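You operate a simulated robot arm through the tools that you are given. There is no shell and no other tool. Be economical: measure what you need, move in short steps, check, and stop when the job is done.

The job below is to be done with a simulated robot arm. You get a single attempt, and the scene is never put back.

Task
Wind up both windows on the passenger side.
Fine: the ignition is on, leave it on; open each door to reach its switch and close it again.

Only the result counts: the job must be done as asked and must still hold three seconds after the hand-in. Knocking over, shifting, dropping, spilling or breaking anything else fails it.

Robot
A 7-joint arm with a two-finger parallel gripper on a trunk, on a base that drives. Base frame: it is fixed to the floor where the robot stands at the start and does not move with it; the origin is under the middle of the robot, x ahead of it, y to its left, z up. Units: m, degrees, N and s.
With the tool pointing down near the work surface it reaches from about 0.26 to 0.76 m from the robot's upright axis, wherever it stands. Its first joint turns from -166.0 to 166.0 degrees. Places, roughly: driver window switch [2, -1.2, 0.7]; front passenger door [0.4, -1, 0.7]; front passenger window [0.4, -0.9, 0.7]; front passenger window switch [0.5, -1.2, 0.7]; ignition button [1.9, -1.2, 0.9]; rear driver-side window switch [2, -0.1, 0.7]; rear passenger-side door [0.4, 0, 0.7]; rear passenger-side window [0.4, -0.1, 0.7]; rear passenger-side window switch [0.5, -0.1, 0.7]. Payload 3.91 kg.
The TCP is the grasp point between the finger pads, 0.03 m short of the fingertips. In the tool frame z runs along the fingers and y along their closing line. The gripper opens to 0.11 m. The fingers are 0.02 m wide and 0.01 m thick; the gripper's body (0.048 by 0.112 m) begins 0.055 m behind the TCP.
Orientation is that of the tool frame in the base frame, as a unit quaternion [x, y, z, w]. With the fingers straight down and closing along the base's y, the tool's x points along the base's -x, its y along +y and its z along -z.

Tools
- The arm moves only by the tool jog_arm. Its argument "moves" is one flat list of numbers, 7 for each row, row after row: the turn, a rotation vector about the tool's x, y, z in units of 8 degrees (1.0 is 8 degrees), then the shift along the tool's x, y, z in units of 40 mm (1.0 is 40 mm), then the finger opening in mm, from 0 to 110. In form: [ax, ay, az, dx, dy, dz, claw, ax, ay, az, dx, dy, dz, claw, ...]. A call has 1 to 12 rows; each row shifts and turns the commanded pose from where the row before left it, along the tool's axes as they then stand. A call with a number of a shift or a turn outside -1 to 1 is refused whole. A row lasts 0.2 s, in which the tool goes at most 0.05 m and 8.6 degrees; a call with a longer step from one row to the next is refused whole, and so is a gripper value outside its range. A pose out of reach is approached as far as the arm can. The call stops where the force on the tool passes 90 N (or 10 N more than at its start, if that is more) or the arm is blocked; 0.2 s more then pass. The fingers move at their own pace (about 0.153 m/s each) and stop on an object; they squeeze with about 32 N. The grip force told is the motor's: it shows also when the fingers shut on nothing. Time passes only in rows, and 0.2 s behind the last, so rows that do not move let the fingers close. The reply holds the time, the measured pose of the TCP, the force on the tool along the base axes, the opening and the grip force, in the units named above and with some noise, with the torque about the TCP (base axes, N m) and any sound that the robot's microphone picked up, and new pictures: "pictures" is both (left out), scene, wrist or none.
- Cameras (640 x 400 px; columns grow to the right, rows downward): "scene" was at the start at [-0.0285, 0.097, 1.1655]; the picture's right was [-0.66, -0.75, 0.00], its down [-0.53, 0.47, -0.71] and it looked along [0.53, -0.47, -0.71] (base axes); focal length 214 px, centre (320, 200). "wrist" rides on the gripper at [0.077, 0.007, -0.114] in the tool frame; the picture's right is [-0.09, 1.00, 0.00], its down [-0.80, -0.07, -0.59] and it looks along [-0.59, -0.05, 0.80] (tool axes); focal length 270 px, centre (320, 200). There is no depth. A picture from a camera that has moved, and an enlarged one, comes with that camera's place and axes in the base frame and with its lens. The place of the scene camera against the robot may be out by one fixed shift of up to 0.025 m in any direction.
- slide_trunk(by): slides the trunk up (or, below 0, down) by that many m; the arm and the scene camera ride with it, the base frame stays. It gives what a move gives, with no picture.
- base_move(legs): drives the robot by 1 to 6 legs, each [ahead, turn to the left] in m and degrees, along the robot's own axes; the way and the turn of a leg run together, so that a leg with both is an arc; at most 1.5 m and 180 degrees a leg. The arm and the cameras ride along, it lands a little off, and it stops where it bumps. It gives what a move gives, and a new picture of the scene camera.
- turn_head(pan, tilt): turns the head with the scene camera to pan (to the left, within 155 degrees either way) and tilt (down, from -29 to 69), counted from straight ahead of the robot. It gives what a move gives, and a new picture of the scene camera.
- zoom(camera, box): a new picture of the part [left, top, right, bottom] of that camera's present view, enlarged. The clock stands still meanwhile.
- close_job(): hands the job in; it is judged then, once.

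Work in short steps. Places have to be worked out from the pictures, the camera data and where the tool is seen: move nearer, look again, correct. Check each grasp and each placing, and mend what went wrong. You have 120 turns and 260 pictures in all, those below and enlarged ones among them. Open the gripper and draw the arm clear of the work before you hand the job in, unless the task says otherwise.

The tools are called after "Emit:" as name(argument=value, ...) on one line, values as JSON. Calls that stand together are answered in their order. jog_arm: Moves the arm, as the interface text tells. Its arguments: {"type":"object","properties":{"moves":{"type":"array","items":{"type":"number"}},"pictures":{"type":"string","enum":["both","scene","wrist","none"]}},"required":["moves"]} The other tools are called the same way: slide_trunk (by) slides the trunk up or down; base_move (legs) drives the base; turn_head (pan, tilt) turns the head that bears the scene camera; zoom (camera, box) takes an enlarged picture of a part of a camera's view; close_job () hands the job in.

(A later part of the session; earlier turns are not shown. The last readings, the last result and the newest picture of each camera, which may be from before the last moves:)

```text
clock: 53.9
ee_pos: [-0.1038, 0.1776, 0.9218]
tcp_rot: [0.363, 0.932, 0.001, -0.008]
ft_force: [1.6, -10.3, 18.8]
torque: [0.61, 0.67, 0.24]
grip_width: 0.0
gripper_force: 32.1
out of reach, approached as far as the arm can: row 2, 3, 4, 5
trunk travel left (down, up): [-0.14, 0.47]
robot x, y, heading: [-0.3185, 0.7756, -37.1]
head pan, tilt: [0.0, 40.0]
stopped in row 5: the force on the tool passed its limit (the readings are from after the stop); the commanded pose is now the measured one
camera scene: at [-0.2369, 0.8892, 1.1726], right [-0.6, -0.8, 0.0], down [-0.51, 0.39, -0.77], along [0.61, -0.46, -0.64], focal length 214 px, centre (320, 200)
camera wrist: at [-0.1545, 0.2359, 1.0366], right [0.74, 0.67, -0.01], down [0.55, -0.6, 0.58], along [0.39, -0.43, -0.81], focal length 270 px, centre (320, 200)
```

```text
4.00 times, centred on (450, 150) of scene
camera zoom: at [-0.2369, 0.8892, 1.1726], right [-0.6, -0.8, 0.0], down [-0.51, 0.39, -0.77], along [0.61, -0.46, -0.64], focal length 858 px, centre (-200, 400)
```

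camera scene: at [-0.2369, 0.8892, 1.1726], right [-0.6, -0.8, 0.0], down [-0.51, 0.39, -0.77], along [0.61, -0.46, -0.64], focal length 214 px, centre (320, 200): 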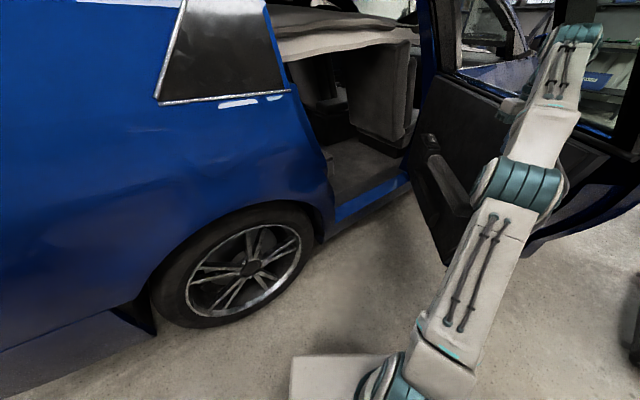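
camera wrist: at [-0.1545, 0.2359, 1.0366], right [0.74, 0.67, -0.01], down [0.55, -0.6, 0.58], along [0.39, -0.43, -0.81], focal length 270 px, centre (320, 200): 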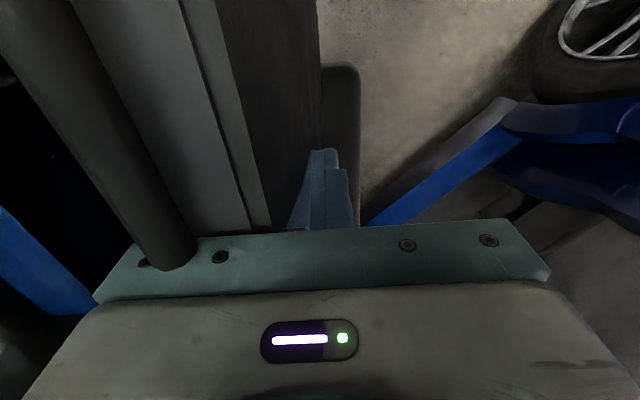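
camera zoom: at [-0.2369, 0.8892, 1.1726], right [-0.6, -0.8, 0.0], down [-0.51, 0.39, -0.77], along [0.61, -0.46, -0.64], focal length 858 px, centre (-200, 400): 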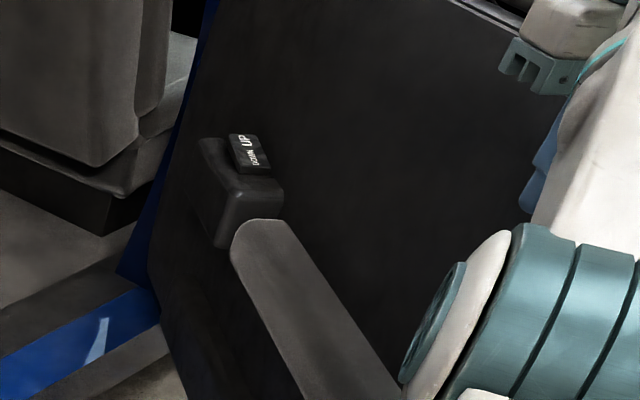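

The rocker reads UP/DOWN on the armrest pod, at roughly (0.19,-0.07,0.77). I'll pull the tool back off the door, then drive closer.

Emit:
jog_arm(moves=[0, 0, 0, 0, 0.9, 0, 0, 0, 0, 0, 0, 0.9, 0, 0, 0, 0, 0, 0, 0.9, 0, 0, 0, 0, 0, 0, 0.9, 0, 0, 0, 0, 0, 0, 0.9, 0, 0], pictures="none")

Emit:
base_move(legs=[[0, -15], [0.28, 0]])

```text
clock: 54.9
ee_pos: [-0.0142, 0.2717, 0.9219]
tcp_rot: [0.363, 0.932, -0.008, -0.007]
ft_force: [5.8, -5.3, 11.2]
torque: [0.05, 0.92, 0.3]
grip_width: 0.0003
gripper_force: 31.8
trunk travel left (down, up): [-0.14, 0.47]
robot x, y, heading: [-0.3234, 0.7731, -36.9]
head pan, tilt: [0.0, 40.0]
stopped in row 4: the force on the tool passed its limit (the readings are from after the stop); the commanded pose is now the measured one
```

```text
clock: 57.7
ee_pos: [0.0192, -0.0142, 0.922]
tcp_rot: [0.481, 0.877, -0.006, -0.008]
ft_force: [-0.1, 1.1, 0.4]
torque: [0.01, 0.01, 0.01]
grip_width: 0.0
gripper_force: 32.0
trunk travel left (down, up): [-0.14, 0.47]
robot x, y, heading: [-0.1461, 0.5503, -51.9]
head pan, tilt: [0.0, 40.0]
camera scene: at [-0.0355, 0.6369, 1.1729], right [-0.79, -0.62, 0.0], down [-0.4, 0.51, -0.77], along [0.47, -0.6, -0.64], focal length 214 px, centre (320, 200)
```

scene: 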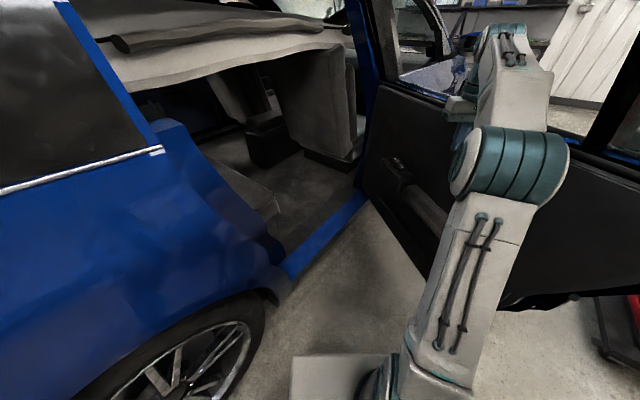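

Force is clear and the door is now wide open. I'll zoom on the switch for triangulation.

Emit:
zoom(camera="scene", box=[360, 130, 440, 180])

Emit:
zoom(camera="wrist", box=[0, 0, 640, 400])

```text
8.00 times, centred on (400, 155) of scene
camera zoom: at [-0.0355, 0.6369, 1.1729], right [-0.79, -0.62, 0.0], down [-0.4, 0.51, -0.77], along [0.47, -0.6, -0.64], focal length 1716 px, centre (-320, 560)
```

zoom: 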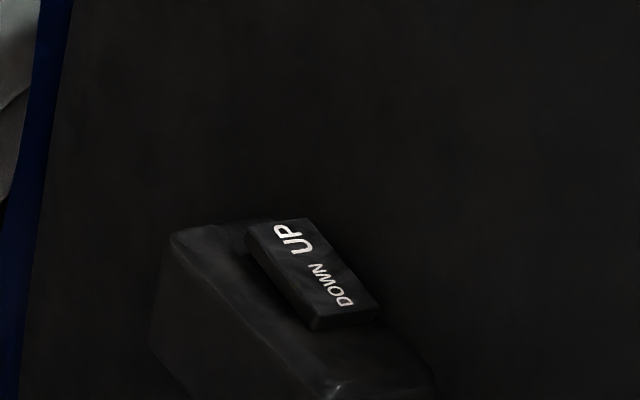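

```text
1.00 times, centred on (320, 200) of wrist (not enlarged: the box is as wide or as high as the picture)
camera zoom: at [-0.0134, 0.0563, 1.0361], right [0.89, 0.46, -0.02], down [0.38, -0.71, 0.59], along [0.26, -0.53, -0.81], focal length 270 px, centre (320, 200)
```

zoom: 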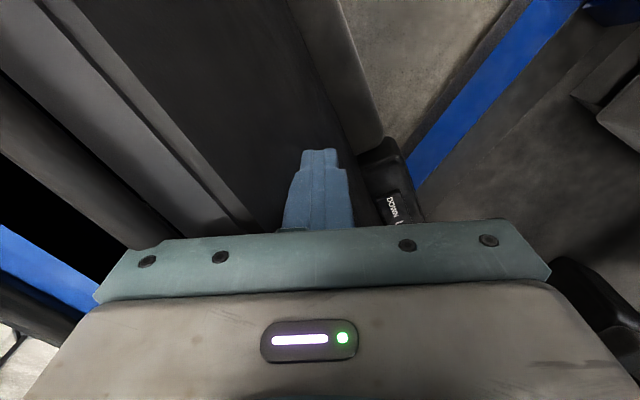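

Triangulation gives UP at about (0.177,-0.11,0.77) and DOWN at (0.153,-0.085,0.77), so the door is at about 43°. I'll turn the tool so its slim side faces the panel and the camera looks from the cabin side.

Emit:
jog_arm(moves=[0, 0, 0, 0, 0.9, 0, 0, 0, 0, 0.99, 0, 0, 0, 0, 0, 0, 0.99, 0, 0, 0, 0, 0, 0, 0.99, 0, 0, 0, 0, 0, 0, 0.99, 0, 0, 0, 0, 0, 0, 0.99, 0, 0, 0, 0, 0, 0, 0.99, 0, 0, 0, 0, 0, 0, 0.99, 0, 0, 0, 0, 0, 0, 0.99, 0, 0, 0, 0, 0, 0, 0.99, 0, 0, 0, 0, 0, 0, 0.99, 0, 0, 0, 0])

```text
clock: 60.1
ee_pos: [0.0494, 0.0058, 0.9207]
tcp_rot: [0.93, 0.368, -0.01, -0.004]
ft_force: [0.3, -0.6, 0.2]
torque: [-0.03, 0.02, 0.0]
grip_width: 0.0
gripper_force: 32.0
trunk travel left (down, up): [-0.14, 0.47]
robot x, y, heading: [-0.1488, 0.554, -52.0]
head pan, tilt: [0.0, 40.0]
camera scene: at [-0.0355, 0.6369, 1.1729], right [-0.79, -0.62, 0.0], down [-0.4, 0.51, -0.77], along [0.47, -0.6, -0.64], focal length 214 px, centre (320, 200)
camera wrist: at [0.1132, 0.055, 1.0329], right [0.62, -0.79, -0.01], down [-0.62, -0.5, 0.61], along [-0.48, -0.37, -0.79], focal length 270 px, centre (320, 200)
```

scene: 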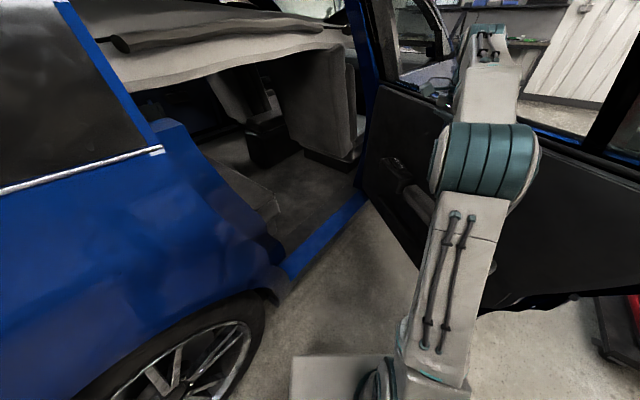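
wrist: 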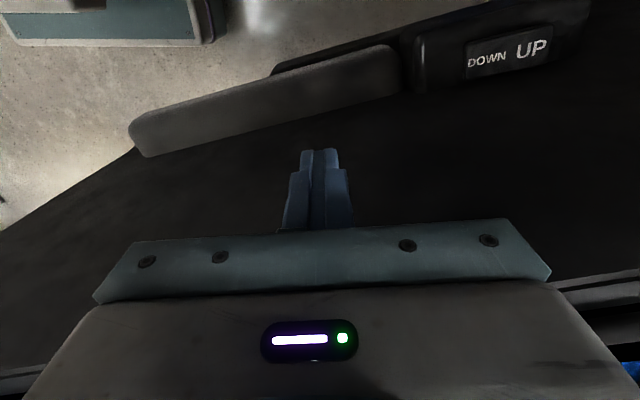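

The wrist view shows the switch clearly, with UP at about (0.19,-0.11,0.77). I'll move above UP and lower a bit.

Emit:
jog_arm(moves=[0, 0, 0, 0.3, 0.9, 0.2, 0, 0, 0, 0, 0.2, 0.9, 0.2, 0, 0, 0, 0, 0.1, 0.9, 0.3, 0, 0, 0, 0, 0, 0.9, 0.3, 0, 0, 0, 0, 0, 0.9, 0.3, 0])

```text
clock: 61.3
ee_pos: [0.1346, -0.0521, 0.8956]
tcp_rot: [0.929, 0.369, -0.01, -0.003]
ft_force: [-0.9, -0.1, 0.6]
torque: [-0.01, 0.01, -0.02]
grip_width: 0.0
gripper_force: 32.1
out of reach, approached as far as the arm can: row 3, 4, 5
trunk travel left (down, up): [-0.14, 0.47]
robot x, y, heading: [-0.1457, 0.5551, -51.9]
head pan, tilt: [0.0, 40.0]
camera scene: at [-0.0355, 0.6368, 1.1729], right [-0.79, -0.62, 0.0], down [-0.4, 0.51, -0.77], along [0.47, -0.6, -0.64], focal length 214 px, centre (320, 200)
camera wrist: at [0.198, -0.0035, 1.0071], right [0.62, -0.79, -0.01], down [-0.62, -0.5, 0.61], along [-0.48, -0.37, -0.79], focal length 270 px, centre (320, 200)
```

scene: 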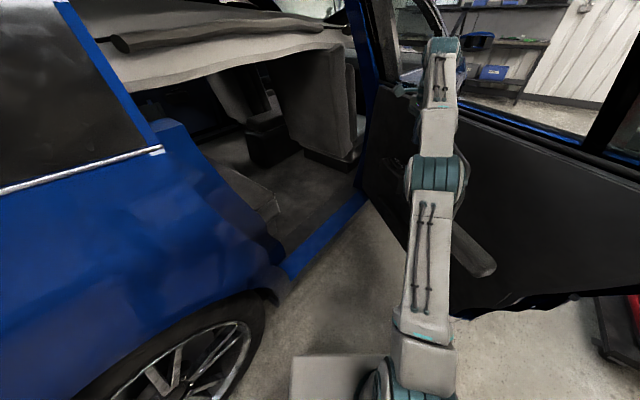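
wrist: 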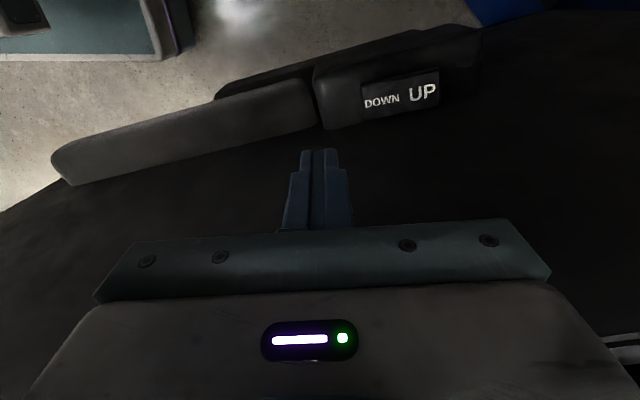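

The arm is at its reach limit. UP fixes at (0.198,-0.114,0.764), so I'll drive 8 cm ahead to bring it in range.

Emit:
base_move(legs=[[0.08, 0]])

Emit:
jog_arm(moves=[0, 0, -0.8, 0.2, 0.1, 0.3, 0, 0, 0, 0, 0, 0, 0.5, 0], pictures="wrist")

```text
clock: 62.4
ee_pos: [0.182, -0.1057, 0.8964]
tcp_rot: [0.928, 0.372, -0.008, -0.005]
ft_force: [0.5, 0.1, -0.3]
torque: [0.0, -0.02, 0.01]
grip_width: 0.0
gripper_force: 31.4
trunk travel left (down, up): [-0.14, 0.47]
robot x, y, heading: [-0.1065, 0.4952, -51.6]
head pan, tilt: [0.0, 40.0]
stopped in leg 1: the robot was blocked; the commanded pose is now the measured one
camera scene: at [0.0087, 0.5806, 1.1729], right [-0.78, -0.62, 0.0], down [-0.4, 0.5, -0.77], along [0.47, -0.6, -0.64], focal length 214 px, centre (320, 200)
```

scene: 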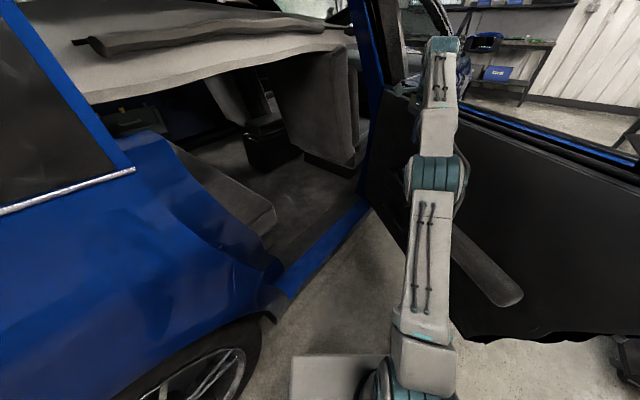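

```text
clock: 63.0
ee_pos: [0.1893, -0.1031, 0.8626]
tcp_rot: [0.906, 0.423, -0.008, -0.004]
ft_force: [0.6, 0.0, 0.8]
torque: [0.03, 0.03, 0.02]
grip_width: 0.0003
gripper_force: 32.7
trunk travel left (down, up): [-0.14, 0.47]
robot x, y, heading: [-0.1018, 0.4952, -51.7]
head pan, tilt: [0.0, 40.0]
camera wrist: at [0.2472, -0.0472, 0.9764], right [0.71, -0.71, -0.01], down [-0.56, -0.57, 0.6], along [-0.44, -0.42, -0.8], focal length 270 px, centre (320, 200)
```

wrist: 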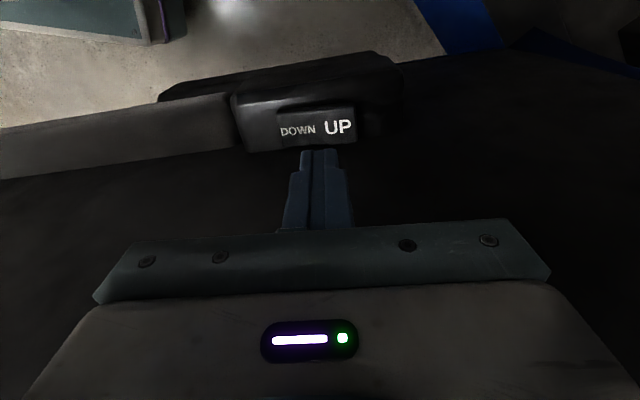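

UP lies just ahead of the fingertips. I'll shift about 18 mm along tool y and descend until near contact.

Emit:
jog_arm(moves=[0, 0, 0, -0.1, 0.42, 0.3, 0, 0, 0, 0, 0, 0, 0.5, 0, 0, 0, 0, 0, 0, 0.3, 0], pictures="wrist")

```text
clock: 63.8
ee_pos: [0.1997, -0.1177, 0.8215]
tcp_rot: [0.906, 0.423, -0.009, -0.004]
ft_force: [0.2, 0.0, 0.2]
torque: [0.02, -0.03, 0.02]
grip_width: 0.0001
gripper_force: 32.1
trunk travel left (down, up): [-0.14, 0.47]
robot x, y, heading: [-0.0996, 0.4967, -51.6]
head pan, tilt: [0.0, 40.0]
camera wrist: at [0.2575, -0.0621, 0.9341], right [0.71, -0.71, -0.01], down [-0.56, -0.57, 0.6], along [-0.44, -0.42, -0.8], focal length 270 px, centre (320, 200)
```

wrist: 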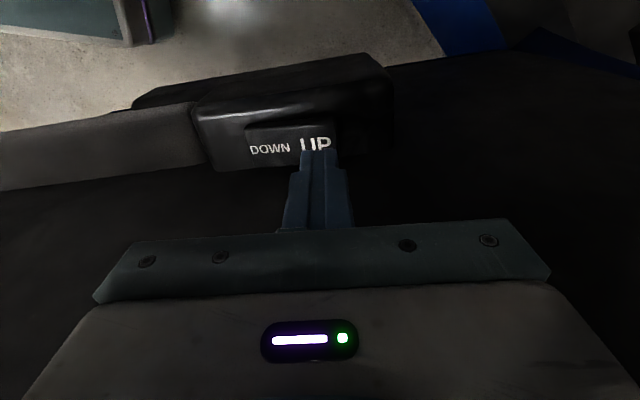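

Fingertips are right over UP. I'll press down gently and hold, listening and watching.

Emit:
jog_arm(moves=[0, 0, 0, 0, 0.05, 0.3, 0, 0, 0, 0, 0, 0, 0.25, 0, 0, 0, 0, 0, 0, 0.15, 0])

```text
clock: 64.6
ee_pos: [0.2009, -0.1183, 0.791]
tcp_rot: [0.906, 0.423, -0.008, -0.005]
ft_force: [-0.4, 0.2, 0.0]
torque: [0.0, 0.0, -0.03]
grip_width: 0.0
gripper_force: 32.3
trunk travel left (down, up): [-0.14, 0.47]
robot x, y, heading: [-0.0983, 0.4986, -51.9]
head pan, tilt: [0.0, 40.0]
camera scene: at [0.0087, 0.5807, 1.1729], right [-0.78, -0.62, 0.0], down [-0.4, 0.5, -0.77], along [0.47, -0.6, -0.64], focal length 214 px, centre (320, 200)
camera wrist: at [0.2579, -0.0633, 0.9038], right [0.71, -0.71, -0.02], down [-0.56, -0.57, 0.6], along [-0.44, -0.42, -0.8], focal length 270 px, centre (320, 200)
```

scene: 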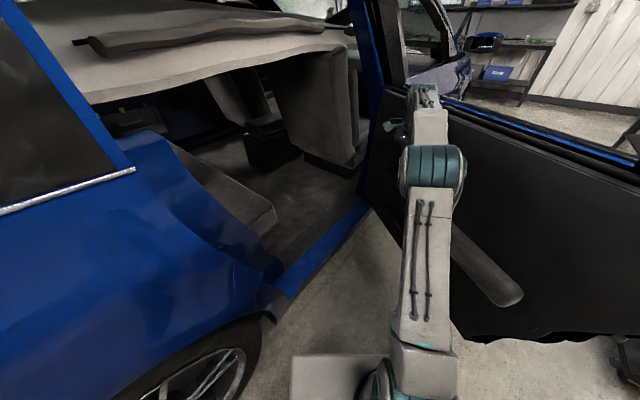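
wrist: 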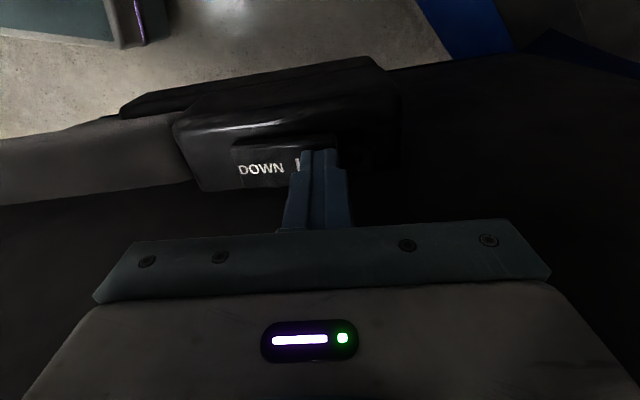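

No contact yet at tip z=0.76. I'll continue down in small steps, shifting slightly back over UP.

Emit:
jog_arm(moves=[0, 0, 0, -0.05, -0.1, 0.15, 0, 0, 0, 0, 0, 0, 0.15, 0, 0, 0, 0, 0, 0, 0.15, 0], pictures="wrist")

```text
clock: 65.4
ee_pos: [0.1979, -0.1163, 0.7793]
tcp_rot: [0.906, 0.423, -0.009, 0.003]
ft_force: [5.1, -8.1, 40.8]
torque: [0.06, 0.03, 0.04]
grip_width: 0.0
gripper_force: 32.1
trunk travel left (down, up): [-0.14, 0.47]
robot x, y, heading: [-0.1001, 0.5003, -51.8]
head pan, tilt: [0.0, 40.0]
camera wrist: at [0.2533, -0.0599, 0.8928], right [0.71, -0.71, 0.0], down [-0.56, -0.56, 0.61], along [-0.43, -0.43, -0.79], focal length 270 px, centre (320, 200)
```

wrist: 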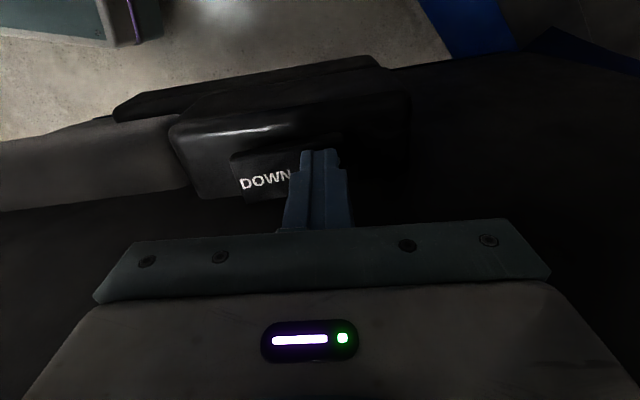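

Contact at 41 N on UP. I'll hold for 2.4 s and check the window.

Emit:
jog_arm(moves=[0, 0, 0, 0, 0, 0, 0, 0, 0, 0, 0, 0, 0, 0, 0, 0, 0, 0, 0, 0, 0, 0, 0, 0, 0, 0, 0, 0, 0, 0, 0, 0, 0, 0, 0, 0, 0, 0, 0, 0, 0, 0, 0, 0, 0, 0, 0, 0, 0, 0, 0, 0, 0, 0, 0, 0, 0, 0, 0, 0, 0, 0, 0, 0, 0, 0, 0, 0, 0, 0], pictures="scene")

Emit:
turn_head(pan=-20, tilt=10)

```text
clock: 67.6
ee_pos: [0.197, -0.118, 0.7804]
tcp_rot: [0.906, 0.423, -0.009, 0.002]
ft_force: [9.9, -10.3, 50.7]
torque: [0.08, 0.0, 0.02]
grip_width: 0.0
gripper_force: 31.7
trunk travel left (down, up): [-0.14, 0.47]
robot x, y, heading: [-0.0995, 0.4991, -51.6]
head pan, tilt: [0.0, 40.0]
camera scene: at [0.0077, 0.5836, 1.1729], right [-0.78, -0.62, 0.0], down [-0.4, 0.5, -0.77], along [0.48, -0.6, -0.64], focal length 214 px, centre (320, 200)
```

scene: 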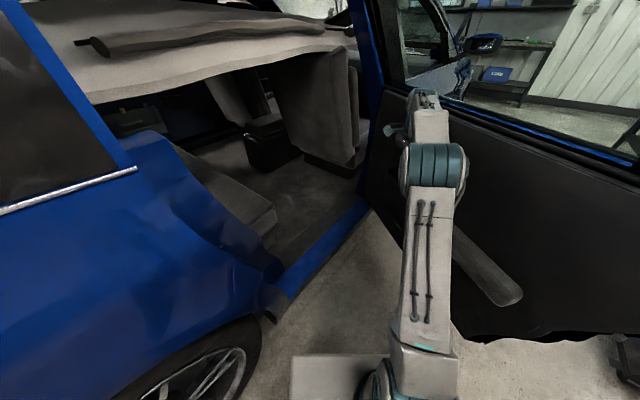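

```text
clock: 68.6
ee_pos: [0.1966, -0.1185, 0.7802]
tcp_rot: [0.906, 0.423, -0.009, 0.003]
ft_force: [8.5, -8.2, 50.9]
torque: [0.14, 0.01, 0.0]
grip_width: 0.0002
gripper_force: 31.9
trunk travel left (down, up): [-0.14, 0.47]
robot x, y, heading: [-0.0988, 0.4972, -51.7]
head pan, tilt: [-20.0, 10.0]
camera scene: at [-0.0158, 0.5623, 1.2205], right [-0.95, -0.31, 0.0], down [-0.05, 0.16, -0.99], along [0.31, -0.94, -0.17], focal length 214 px, centre (320, 200)
```

scene: 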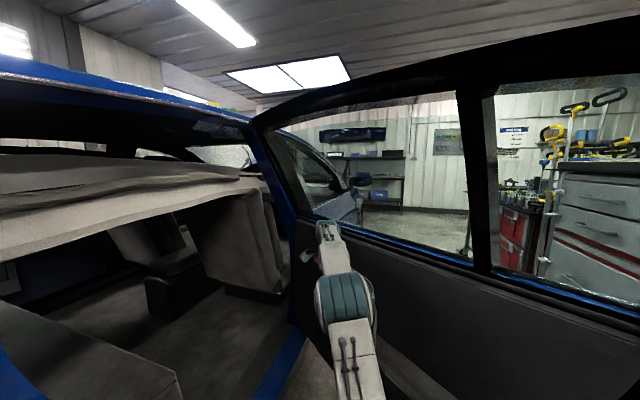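

I need to see whether the glass has risen, so I'll zoom on the window frame.

Emit:
zoom(camera="scene", box=[260, 80, 500, 270])

Emit:
jog_arm(moves=[0, 0, 0, 0, 0, 0, 0, 0, 0, 0, 0, 0, 0, 0, 0, 0, 0, 0, 0, 0, 0, 0, 0, 0, 0, 0, 0, 0, 0, 0, 0, 0, 0, 0, 0, 0, 0, 0, 0, 0, 0, 0, 0, 0, 0, 0, 0, 0, 0], pictures="scene")

Emit:
zoom(camera="scene", box=[260, 80, 500, 270])

```text
2.11 times, centred on (380, 175) of scene
camera zoom: at [-0.0158, 0.5623, 1.2205], right [-0.95, -0.31, 0.0], down [-0.05, 0.16, -0.99], along [0.31, -0.94, -0.17], focal length 452 px, centre (194, 253)
```

zoom: 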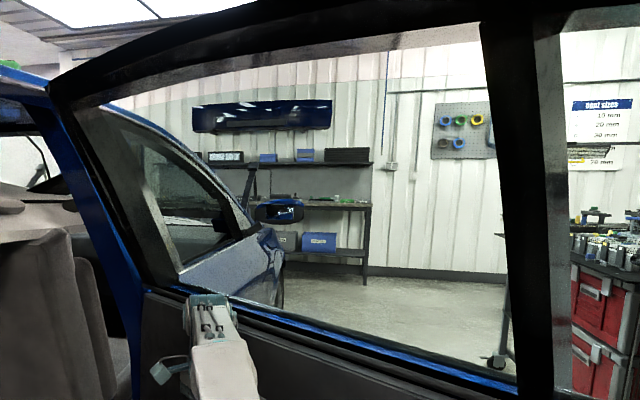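

```text
clock: 70.2
ee_pos: [0.1961, -0.1176, 0.7806]
tcp_rot: [0.906, 0.424, -0.009, 0.002]
ft_force: [8.5, -6.6, 49.9]
torque: [0.17, 0.05, -0.03]
grip_width: 0.0001
gripper_force: 32.1
trunk travel left (down, up): [-0.14, 0.47]
robot x, y, heading: [-0.1007, 0.4964, -51.6]
head pan, tilt: [-20.0, 10.0]
camera scene: at [-0.0159, 0.5625, 1.2206], right [-0.95, -0.31, 0.0], down [-0.05, 0.16, -0.99], along [0.31, -0.94, -0.17], focal length 214 px, centre (320, 200)
```

scene: 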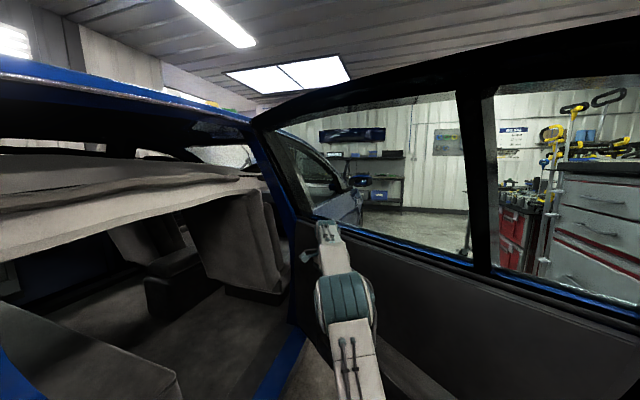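

```text
2.11 times, centred on (380, 175) of scene
camera zoom: at [-0.0159, 0.5625, 1.2206], right [-0.95, -0.31, 0.0], down [-0.05, 0.16, -0.99], along [0.31, -0.94, -0.17], focal length 452 px, centre (194, 253)
```

zoom: 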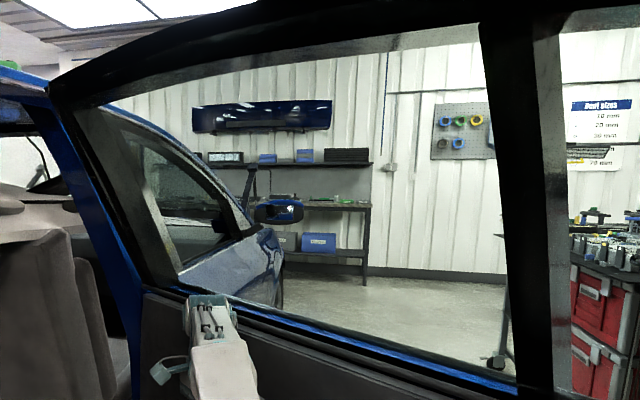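

The faint glass edge near the top of the frame in the first zoom is gone in the second, so the glass has apparently fully risen. I'll hold 2 s more to be sure, then look again.

Emit:
jog_arm(moves=[0, 0, 0, 0, 0, 0, 0, 0, 0, 0, 0, 0, 0, 0, 0, 0, 0, 0, 0, 0, 0, 0, 0, 0, 0, 0, 0, 0, 0, 0, 0, 0, 0, 0, 0, 0, 0, 0, 0, 0, 0, 0, 0, 0, 0, 0, 0, 0, 0, 0, 0, 0, 0, 0, 0, 0, 0, 0, 0, 0, 0, 0, 0], pictures="none")

Emit:
zoom(camera="scene", box=[260, 80, 500, 200])

```text
clock: 72.2
ee_pos: [0.1964, -0.1165, 0.7805]
tcp_rot: [0.906, 0.423, -0.009, 0.003]
ft_force: [7.2, -6.1, 49.6]
torque: [0.2, 0.08, -0.03]
grip_width: 0.0
gripper_force: 31.9
trunk travel left (down, up): [-0.14, 0.47]
robot x, y, heading: [-0.1004, 0.4946, -51.6]
head pan, tilt: [-20.0, 10.0]
```

```text
2.67 times, centred on (380, 140) of scene
camera zoom: at [-0.016, 0.5626, 1.2206], right [-0.95, -0.31, 0.0], down [-0.05, 0.16, -0.99], along [0.31, -0.94, -0.17], focal length 572 px, centre (160, 360)
```

zoom: 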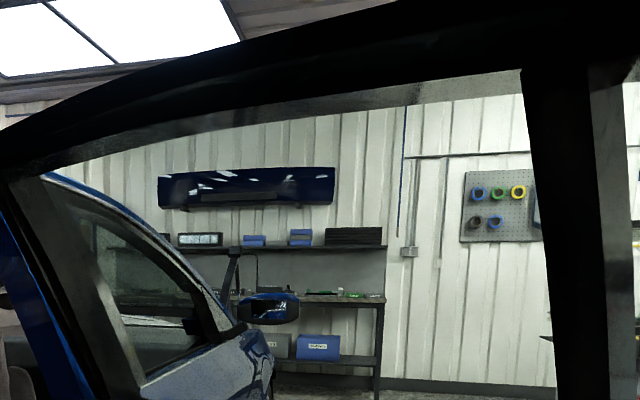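

I'll lift off the switch and look at the glass from this position again.

Emit:
jog_arm(moves=[0, 0, 0, 0, 0, -0.8, 0, 0, 0, 0, 0, 0, -0.9, 0, 0, 0, 0, 0, 0, -0.9, 0], pictures="wrist")

Emit:
turn_head(pan=-35, tilt=-5)

```text
clock: 73.0
ee_pos: [0.1976, -0.1208, 0.8639]
tcp_rot: [0.907, 0.421, -0.01, -0.007]
ft_force: [2.3, 0.4, -2.4]
torque: [-0.03, 0.14, 0.0]
grip_width: 0.0
gripper_force: 31.6
out of reach, approached as far as the arm can: row 3
trunk travel left (down, up): [-0.14, 0.47]
robot x, y, heading: [-0.0994, 0.5, -51.4]
head pan, tilt: [-20.0, 10.0]
camera wrist: at [0.2544, -0.066, 0.9764], right [0.71, -0.71, -0.02], down [-0.56, -0.57, 0.6], along [-0.44, -0.42, -0.8], focal length 270 px, centre (320, 200)
```

wrist: 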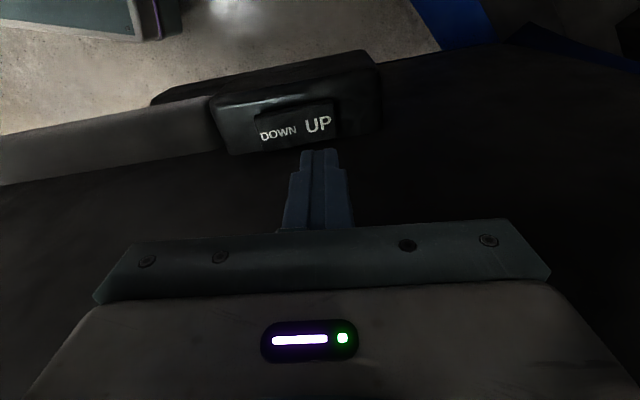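

```text
clock: 73.8
ee_pos: [0.1971, -0.1214, 0.8641]
tcp_rot: [0.906, 0.424, -0.008, -0.004]
ft_force: [0.2, 0.7, 0.1]
torque: [0.02, 0.01, 0.03]
grip_width: 0.0001
gripper_force: 31.9
trunk travel left (down, up): [-0.14, 0.47]
robot x, y, heading: [-0.1039, 0.497, -51.7]
head pan, tilt: [-35.0, -5.0]
camera scene: at [-0.0388, 0.56, 1.2443], right [-1.0, -0.06, 0.0], down [0.0, -0.09, -1.0], along [0.06, -0.99, 0.09], focal length 214 px, centre (320, 200)
```

scene: 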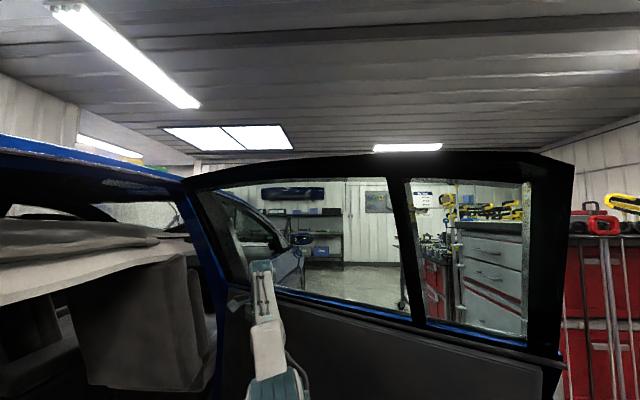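

Zoom to compare the fixed quarter glass with the moving one.

Emit:
zoom(camera="scene", box=[190, 160, 400, 300])

```text
2.86 times, centred on (295, 230) of scene
camera zoom: at [-0.0388, 0.56, 1.2443], right [-1.0, -0.06, 0.0], down [0.0, -0.09, -1.0], along [0.06, -0.99, 0.09], focal length 613 px, centre (391, 114)
```

zoom: 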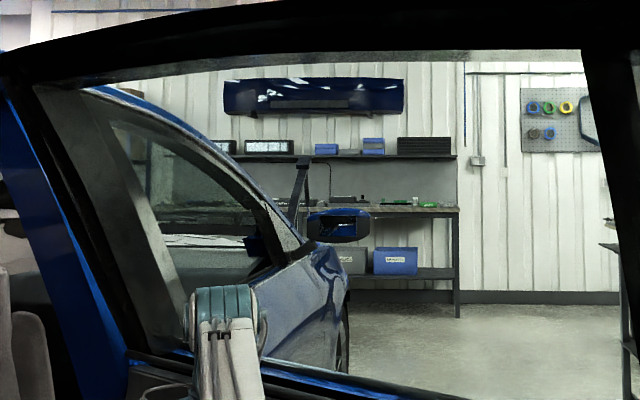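

No glass edge remains in the opening. I'll move the tool to the cabin side and reverse out parallel to the door.

Emit:
jog_arm(moves=[0, 0, 0, 0.9, -0.3, 0, 0, 0, 0, 0, 0.7, -0.5, -0.3, 0], pictures="none")

Emit:
base_move(legs=[[-0.8, 0]])

```text
clock: 74.3
ee_pos: [0.2146, -0.0467, 0.8785]
tcp_rot: [0.906, 0.423, -0.008, -0.005]
ft_force: [1.2, -0.3, -0.9]
torque: [0.06, -0.01, 0.01]
grip_width: 0.0002
gripper_force: 31.5
trunk travel left (down, up): [-0.14, 0.47]
robot x, y, heading: [-0.1013, 0.496, -51.5]
head pan, tilt: [-35.0, -5.0]
```

```text
clock: 78.5
ee_pos: [-0.2617, 0.5593, 0.8784]
tcp_rot: [0.905, 0.426, -0.008, -0.006]
ft_force: [-0.5, 0.0, -0.5]
torque: [0.01, 0.02, 0.02]
grip_width: 0.0
gripper_force: 31.9
trunk travel left (down, up): [-0.14, 0.47]
robot x, y, heading: [-0.5801, 1.1016, -51.5]
head pan, tilt: [-35.0, -5.0]
camera scene: at [-0.52, 1.1649, 1.2444], right [-1.0, -0.06, 0.0], down [0.01, -0.09, -1.0], along [0.06, -0.99, 0.09], focal length 214 px, centre (320, 200)
```

scene: 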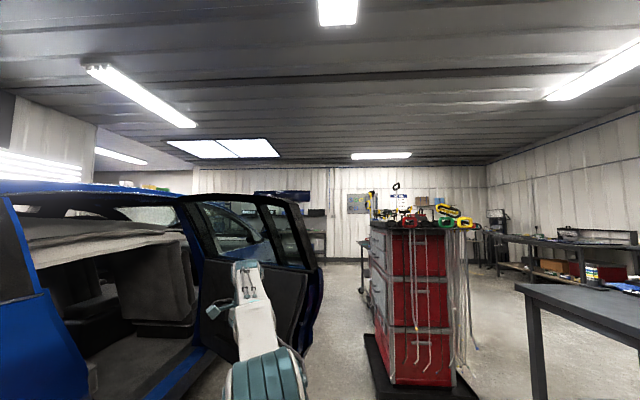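

Clear of the door. I'll retract the arm, then manoeuvre to the outer side of the door for closing.

Emit:
jog_arm(moves=[0, 0, 0, 0.33, -0.9, 0, 0, 0, 0, 0, 0.33, -0.9, 0, 0, 0, 0, 0, 0.33, -0.9, 0, 0, 0, 0, 0, 0.33, -0.9, 0, 0, 0, 0, 0, 0.33, -0.9, 0, 0, 0, 0, 0, 0.33, -0.9, 0, 0], pictures="none")

Emit:
base_move(legs=[[0, 125], [-0.9, 0]])

Emit:
turn_head(pan=-80, tilt=35)

```text
clock: 79.9
ee_pos: [-0.3799, 0.755, 0.8797]
tcp_rot: [0.905, 0.426, -0.008, -0.006]
ft_force: [0.8, -0.8, -0.4]
torque: [0.0, 0.0, 0.01]
grip_width: 0.0
gripper_force: 32.4
trunk travel left (down, up): [-0.14, 0.47]
robot x, y, heading: [-0.5839, 1.1015, -50.9]
head pan, tilt: [-35.0, -5.0]
```

```text
clock: 89.8
ee_pos: [-0.669, 0.6084, 0.8803]
tcp_rot: [0.05, 0.999, -0.008, 0.005]
ft_force: [0.0, 0.4, -0.4]
torque: [0.01, -0.02, 0.0]
grip_width: 0.0001
gripper_force: 31.7
trunk travel left (down, up): [-0.14, 0.47]
robot x, y, heading: [-0.8428, 0.2479, 72.6]
head pan, tilt: [-35.0, -5.0]
camera scene: at [-0.9536, 0.2721, 1.2443], right [0.61, -0.79, 0.0], down [0.07, 0.05, -1.0], along [0.79, 0.61, 0.09], focal length 214 px, centre (320, 200)
```

scene: 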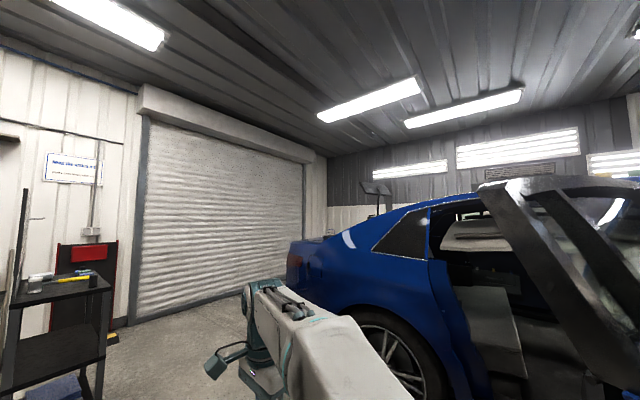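

```text
clock: 90.9
ee_pos: [-0.6687, 0.609, 0.8806]
tcp_rot: [0.05, 0.999, -0.008, 0.004]
ft_force: [0.0, 1.0, -1.2]
torque: [0.02, 0.0, 0.0]
grip_width: 0.0001
gripper_force: 31.2
trunk travel left (down, up): [-0.14, 0.47]
robot x, y, heading: [-0.842, 0.2486, 72.4]
head pan, tilt: [-80.0, 35.0]
camera scene: at [-0.9356, 0.2074, 1.1805], right [-0.13, -0.99, 0.0], down [-0.57, 0.07, -0.82], along [0.81, -0.11, -0.57], focal length 214 px, centre (320, 200)
```

scene: 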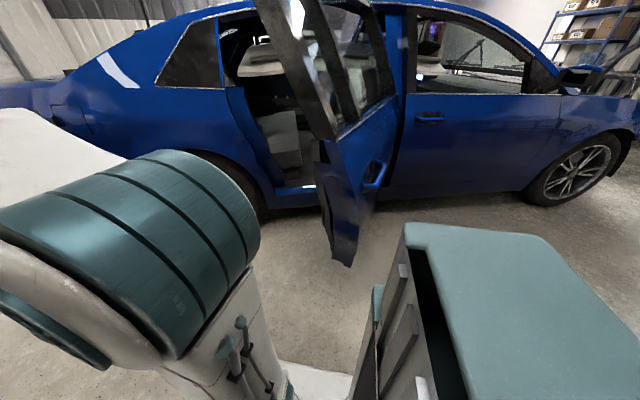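

Good view from outside. I'll zoom on the rear door's glass.

Emit:
zoom(camera="scene", box=[250, 0, 410, 140])

```text
2.86 times, centred on (330, 70) of scene
camera zoom: at [-0.9356, 0.2074, 1.1805], right [-0.13, -0.99, 0.0], down [-0.57, 0.07, -0.82], along [0.81, -0.11, -0.57], focal length 613 px, centre (291, 571)
```

zoom: 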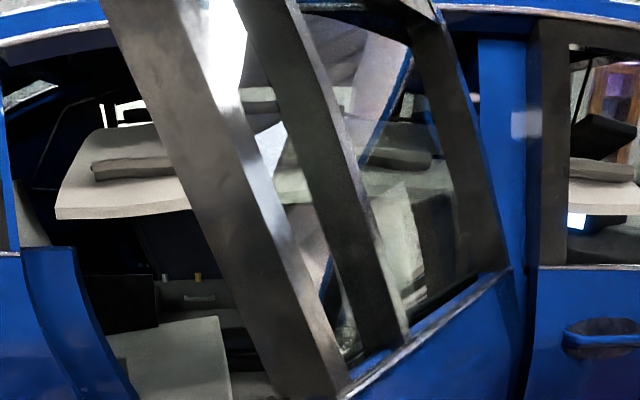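

The glass fills the frame up to the top, so the rear window is up. I'll back off slightly and turn to face the door's outside.

Emit:
base_move(legs=[[0, -32], [-0.15, 0], [0, -41]])

Emit:
turn_head(pan=0, tilt=35)

```text
clock: 95.8
ee_pos: [-0.5645, 0.0847, 0.8805]
tcp_rot: [0.639, 0.769, -0.009, -0.002]
ft_force: [-0.2, 0.6, -0.6]
torque: [0.02, -0.03, 0.04]
grip_width: 0.0001
gripper_force: 31.7
trunk travel left (down, up): [-0.14, 0.47]
robot x, y, heading: [-0.9567, 0.1533, -1.4]
head pan, tilt: [-80.0, 35.0]
camera scene: at [-1.0317, 0.2143, 1.1805], right [-0.99, -0.15, 0.0], down [-0.09, 0.57, -0.82], along [0.12, -0.81, -0.57], focal length 214 px, centre (320, 200)
```

scene: 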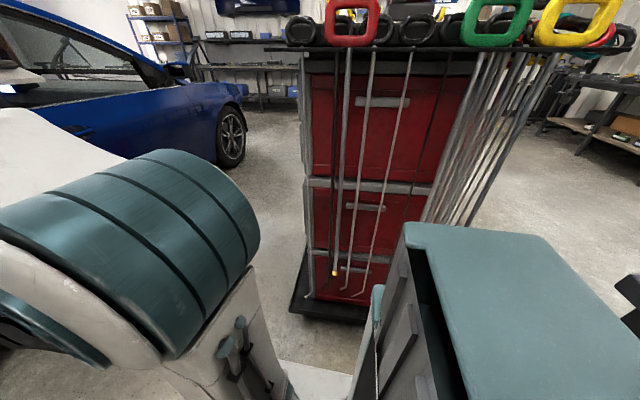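

```text
clock: 97.3
ee_pos: [-0.5638, 0.0831, 0.8806]
tcp_rot: [0.639, 0.769, -0.009, -0.001]
ft_force: [0.1, -0.4, 0.0]
torque: [0.03, 0.03, -0.02]
grip_width: 0.0
gripper_force: 32.1
trunk travel left (down, up): [-0.14, 0.47]
robot x, y, heading: [-0.9608, 0.1514, -1.0]
head pan, tilt: [0.0, 35.0]
camera scene: at [-0.957, 0.2994, 1.1805], right [-0.02, -1.0, 0.0], down [-0.57, 0.01, -0.82], along [0.82, -0.02, -0.57], focal length 214 px, centre (320, 200)
```

scene: 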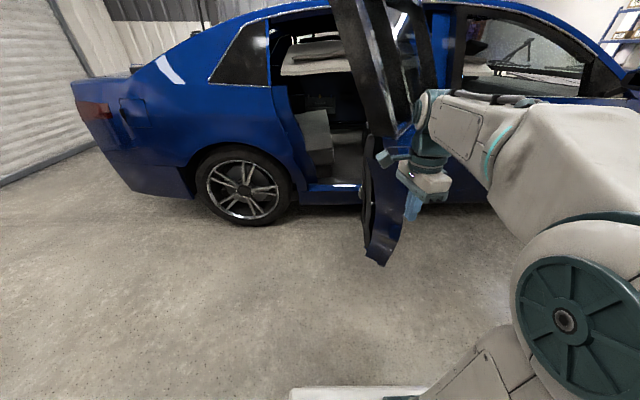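

I'm outside the door. I'll lower the trunk and shift the tool slightly to −y so it pushes below the handle, then drive forward.

Emit:
slide_trunk(by=-0.13)

Emit:
jog_arm(moves=[0, 0, 0, -0.8, 0, 0, 0, 0, 0, 0, -0.8, 0, 0.2, 0], pictures="none")

Emit:
base_move(legs=[[0.25, 0]])

```text
clock: 98.9
ee_pos: [-0.5646, 0.0843, 0.7505]
tcp_rot: [0.639, 0.769, -0.01, -0.001]
ft_force: [-0.5, 0.1, -0.7]
torque: [-0.02, -0.03, 0.0]
grip_width: 0.0001
gripper_force: 32.3
trunk travel left (down, up): [-0.01, 0.6]
robot x, y, heading: [-0.959, 0.1537, -1.2]
head pan, tilt: [0.0, 35.0]
```

```text
clock: 99.5
ee_pos: [-0.5516, 0.0192, 0.7438]
tcp_rot: [0.639, 0.769, -0.009, -0.001]
ft_force: [-0.5, 0.6, -0.4]
torque: [-0.04, 0.0, -0.01]
grip_width: 0.0
gripper_force: 32.4
trunk travel left (down, up): [-0.01, 0.6]
robot x, y, heading: [-0.9562, 0.1531, -1.2]
head pan, tilt: [0.0, 35.0]
```

```text
clock: 100.6
ee_pos: [-0.4947, 0.0198, 0.7432]
tcp_rot: [0.633, 0.774, -0.014, -0.01]
ft_force: [0.4, 0.3, -0.4]
torque: [-0.01, -0.01, 0.03]
grip_width: 0.0
gripper_force: 32.1
trunk travel left (down, up): [-0.01, 0.6]
robot x, y, heading: [-0.9009, 0.15, -0.8]
head pan, tilt: [0.0, 35.0]
stopped in leg 1: the force on the tool passed its limit (the readings are from after the stop); the commanded pose is now the measured one
camera scene: at [-0.8953, 0.2981, 1.0505], right [-0.02, -1.0, 0.0], down [-0.57, 0.01, -0.82], along [0.82, -0.02, -0.57], focal length 214 px, centre (320, 200)
```

scene: 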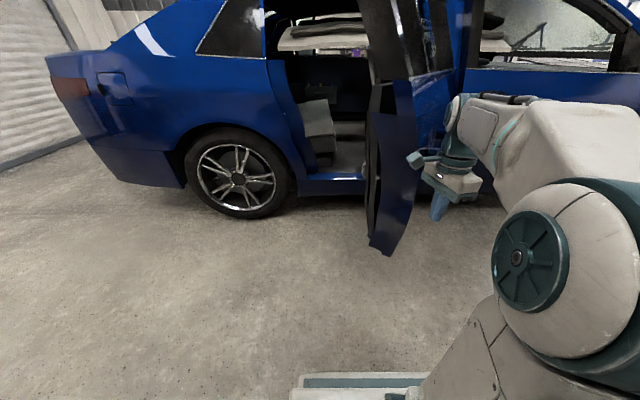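

A brief force spike stopped it and now there's none. I'll check the wrist view.

Emit:
zoom(camera="wrist", box=[0, 0, 640, 400])

Emit:
zoom(camera="scene", box=[340, 60, 500, 260])

```text
1.00 times, centred on (320, 200) of wrist (not enlarged: the box is as wide or as high as the picture)
camera zoom: at [-0.499, 0.0992, 0.856], right [0.99, 0.11, -0.03], down [0.11, -0.79, 0.6], along [0.04, -0.6, -0.8], focal length 270 px, centre (320, 200)
```

zoom: 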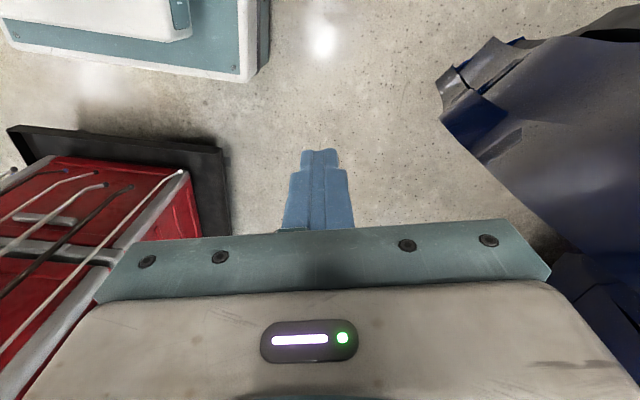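

```text
2.00 times, centred on (420, 160) of scene
camera zoom: at [-0.8953, 0.2981, 1.0505], right [-0.02, -1.0, 0.0], down [-0.57, 0.01, -0.82], along [0.82, -0.02, -0.57], focal length 429 px, centre (120, 280)
```

zoom: 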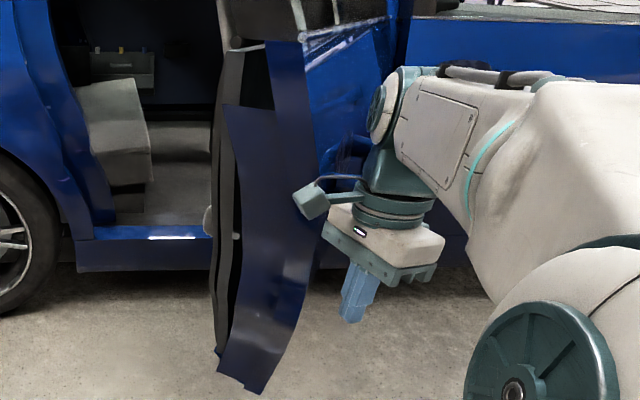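

The door is still about 0.2 m from the tool, so something else may have been touched. I'll check the elbow against the cabinet.

Emit:
turn_head(pan=-55, tilt=25)

```text
clock: 101.8
ee_pos: [-0.4954, 0.0194, 0.7417]
tcp_rot: [0.633, 0.774, -0.014, -0.011]
ft_force: [-3.1, -2.0, -0.9]
torque: [0.17, -0.29, 0.01]
grip_width: 0.0002
gripper_force: 31.6
trunk travel left (down, up): [-0.01, 0.6]
robot x, y, heading: [-0.8951, 0.1478, -1.2]
head pan, tilt: [-55.0, 25.0]
camera scene: at [-0.9322, 0.2233, 1.0662], right [-0.83, -0.56, 0.0], down [-0.24, 0.35, -0.91], along [0.5, -0.75, -0.42], focal length 214 px, centre (320, 200)
```

scene: 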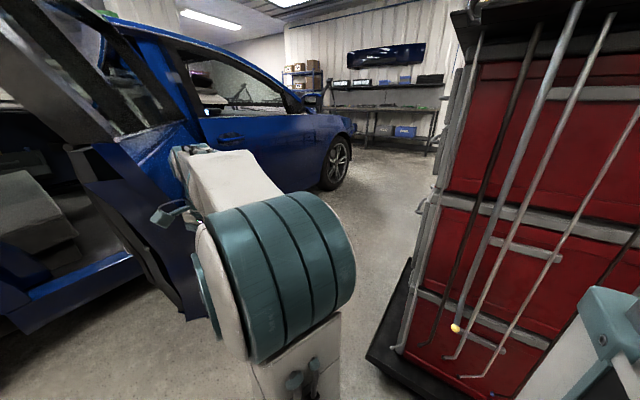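

The elbow is clear of the cabinet. The wrist is apparently just touching the door, so I'll push with the arm in gentle steps.

Emit:
jog_arm(moves=[0, 0, 0, -0.1, 0.5, 0, 0, 0, 0, 0, -0.1, 0.5, 0, 0, 0, 0, 0, -0.1, 0.5, 0, 0, 0, 0, 0, -0.1, 0.5, 0, 0], pictures="both")

```text
clock: 102.6
ee_pos: [-0.4466, 0.0324, 0.7435]
tcp_rot: [0.626, 0.779, -0.016, -0.021]
ft_force: [-32.7, 24.6, 4.9]
torque: [-2.33, -3.35, 1.2]
grip_width: 0.0
gripper_force: 31.9
trunk travel left (down, up): [-0.01, 0.6]
robot x, y, heading: [-0.8991, 0.1485, -0.7]
head pan, tilt: [-55.0, 25.0]
stopped in row 3: the force on the tool passed its limit (the readings are from after the stop); the commanded pose is now the measured one
camera scene: at [-0.937, 0.2254, 1.0662], right [-0.83, -0.56, 0.0], down [-0.24, 0.35, -0.91], along [0.51, -0.75, -0.42], focal length 214 px, centre (320, 200)
camera wrist: at [-0.4505, 0.109, 0.858], right [0.99, 0.13, -0.05], down [0.14, -0.8, 0.59], along [0.04, -0.59, -0.81], focal length 270 px, centre (320, 200)
```

scene: 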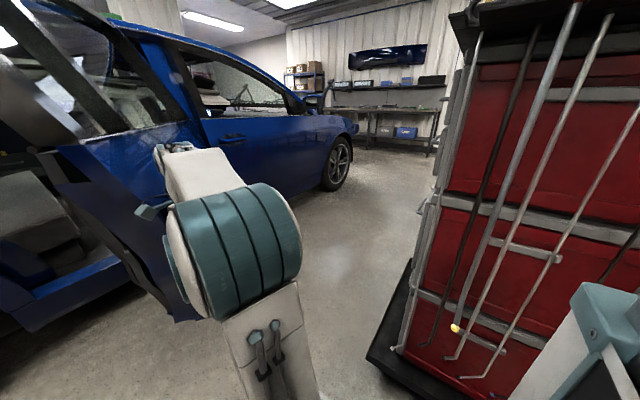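
wrist: 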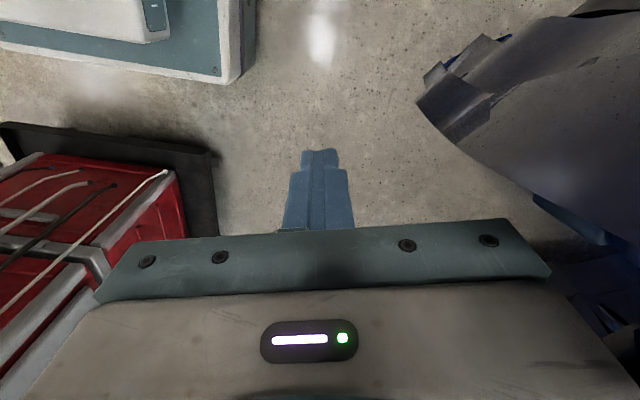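

The door does move when pushed, with the gripper body in contact. I'll push slower to keep the force down.

Emit:
jog_arm(moves=[0, 0, 0, -0.06, 0.3, 0, 0, 0, 0, 0, -0.06, 0.3, 0, 0, 0, 0, 0, -0.06, 0.3, 0, 0, 0, 0, 0, -0.06, 0.3, 0, 0, 0, 0, 0, -0.06, 0.3, 0, 0, 0, 0, 0, -0.06, 0.3, 0, 0, 0, 0, 0, -0.06, 0.3, 0, 0, 0, 0, 0, -0.06, 0.3, 0, 0], pictures="scene")

```text
clock: 103.0
ee_pos: [-0.4474, 0.0332, 0.7447]
tcp_rot: [0.625, 0.78, -0.017, -0.028]
ft_force: [-45.1, 21.3, 11.4]
torque: [-2.07, -4.75, 0.9]
grip_width: 0.0
gripper_force: 32.0
trunk travel left (down, up): [-0.01, 0.6]
robot x, y, heading: [-0.8995, 0.1464, -0.4]
head pan, tilt: [-55.0, 25.0]
stopped in row 1: the force on the tool passed its limit (the readings are from after the stop); the commanded pose is now the measured one
camera scene: at [-0.94, 0.2253, 1.0662], right [-0.83, -0.56, 0.0], down [-0.23, 0.35, -0.91], along [0.51, -0.75, -0.42], focal length 214 px, centre (320, 200)
```

scene: 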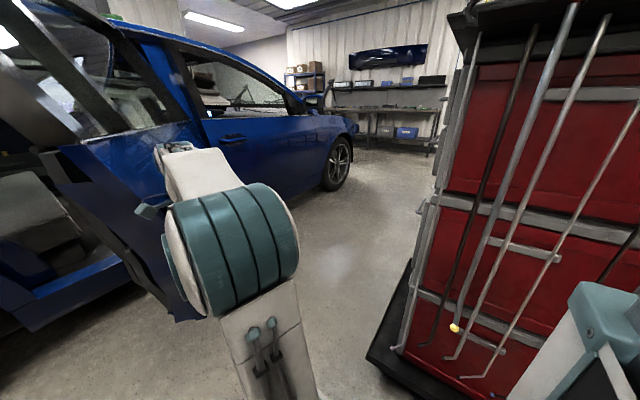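

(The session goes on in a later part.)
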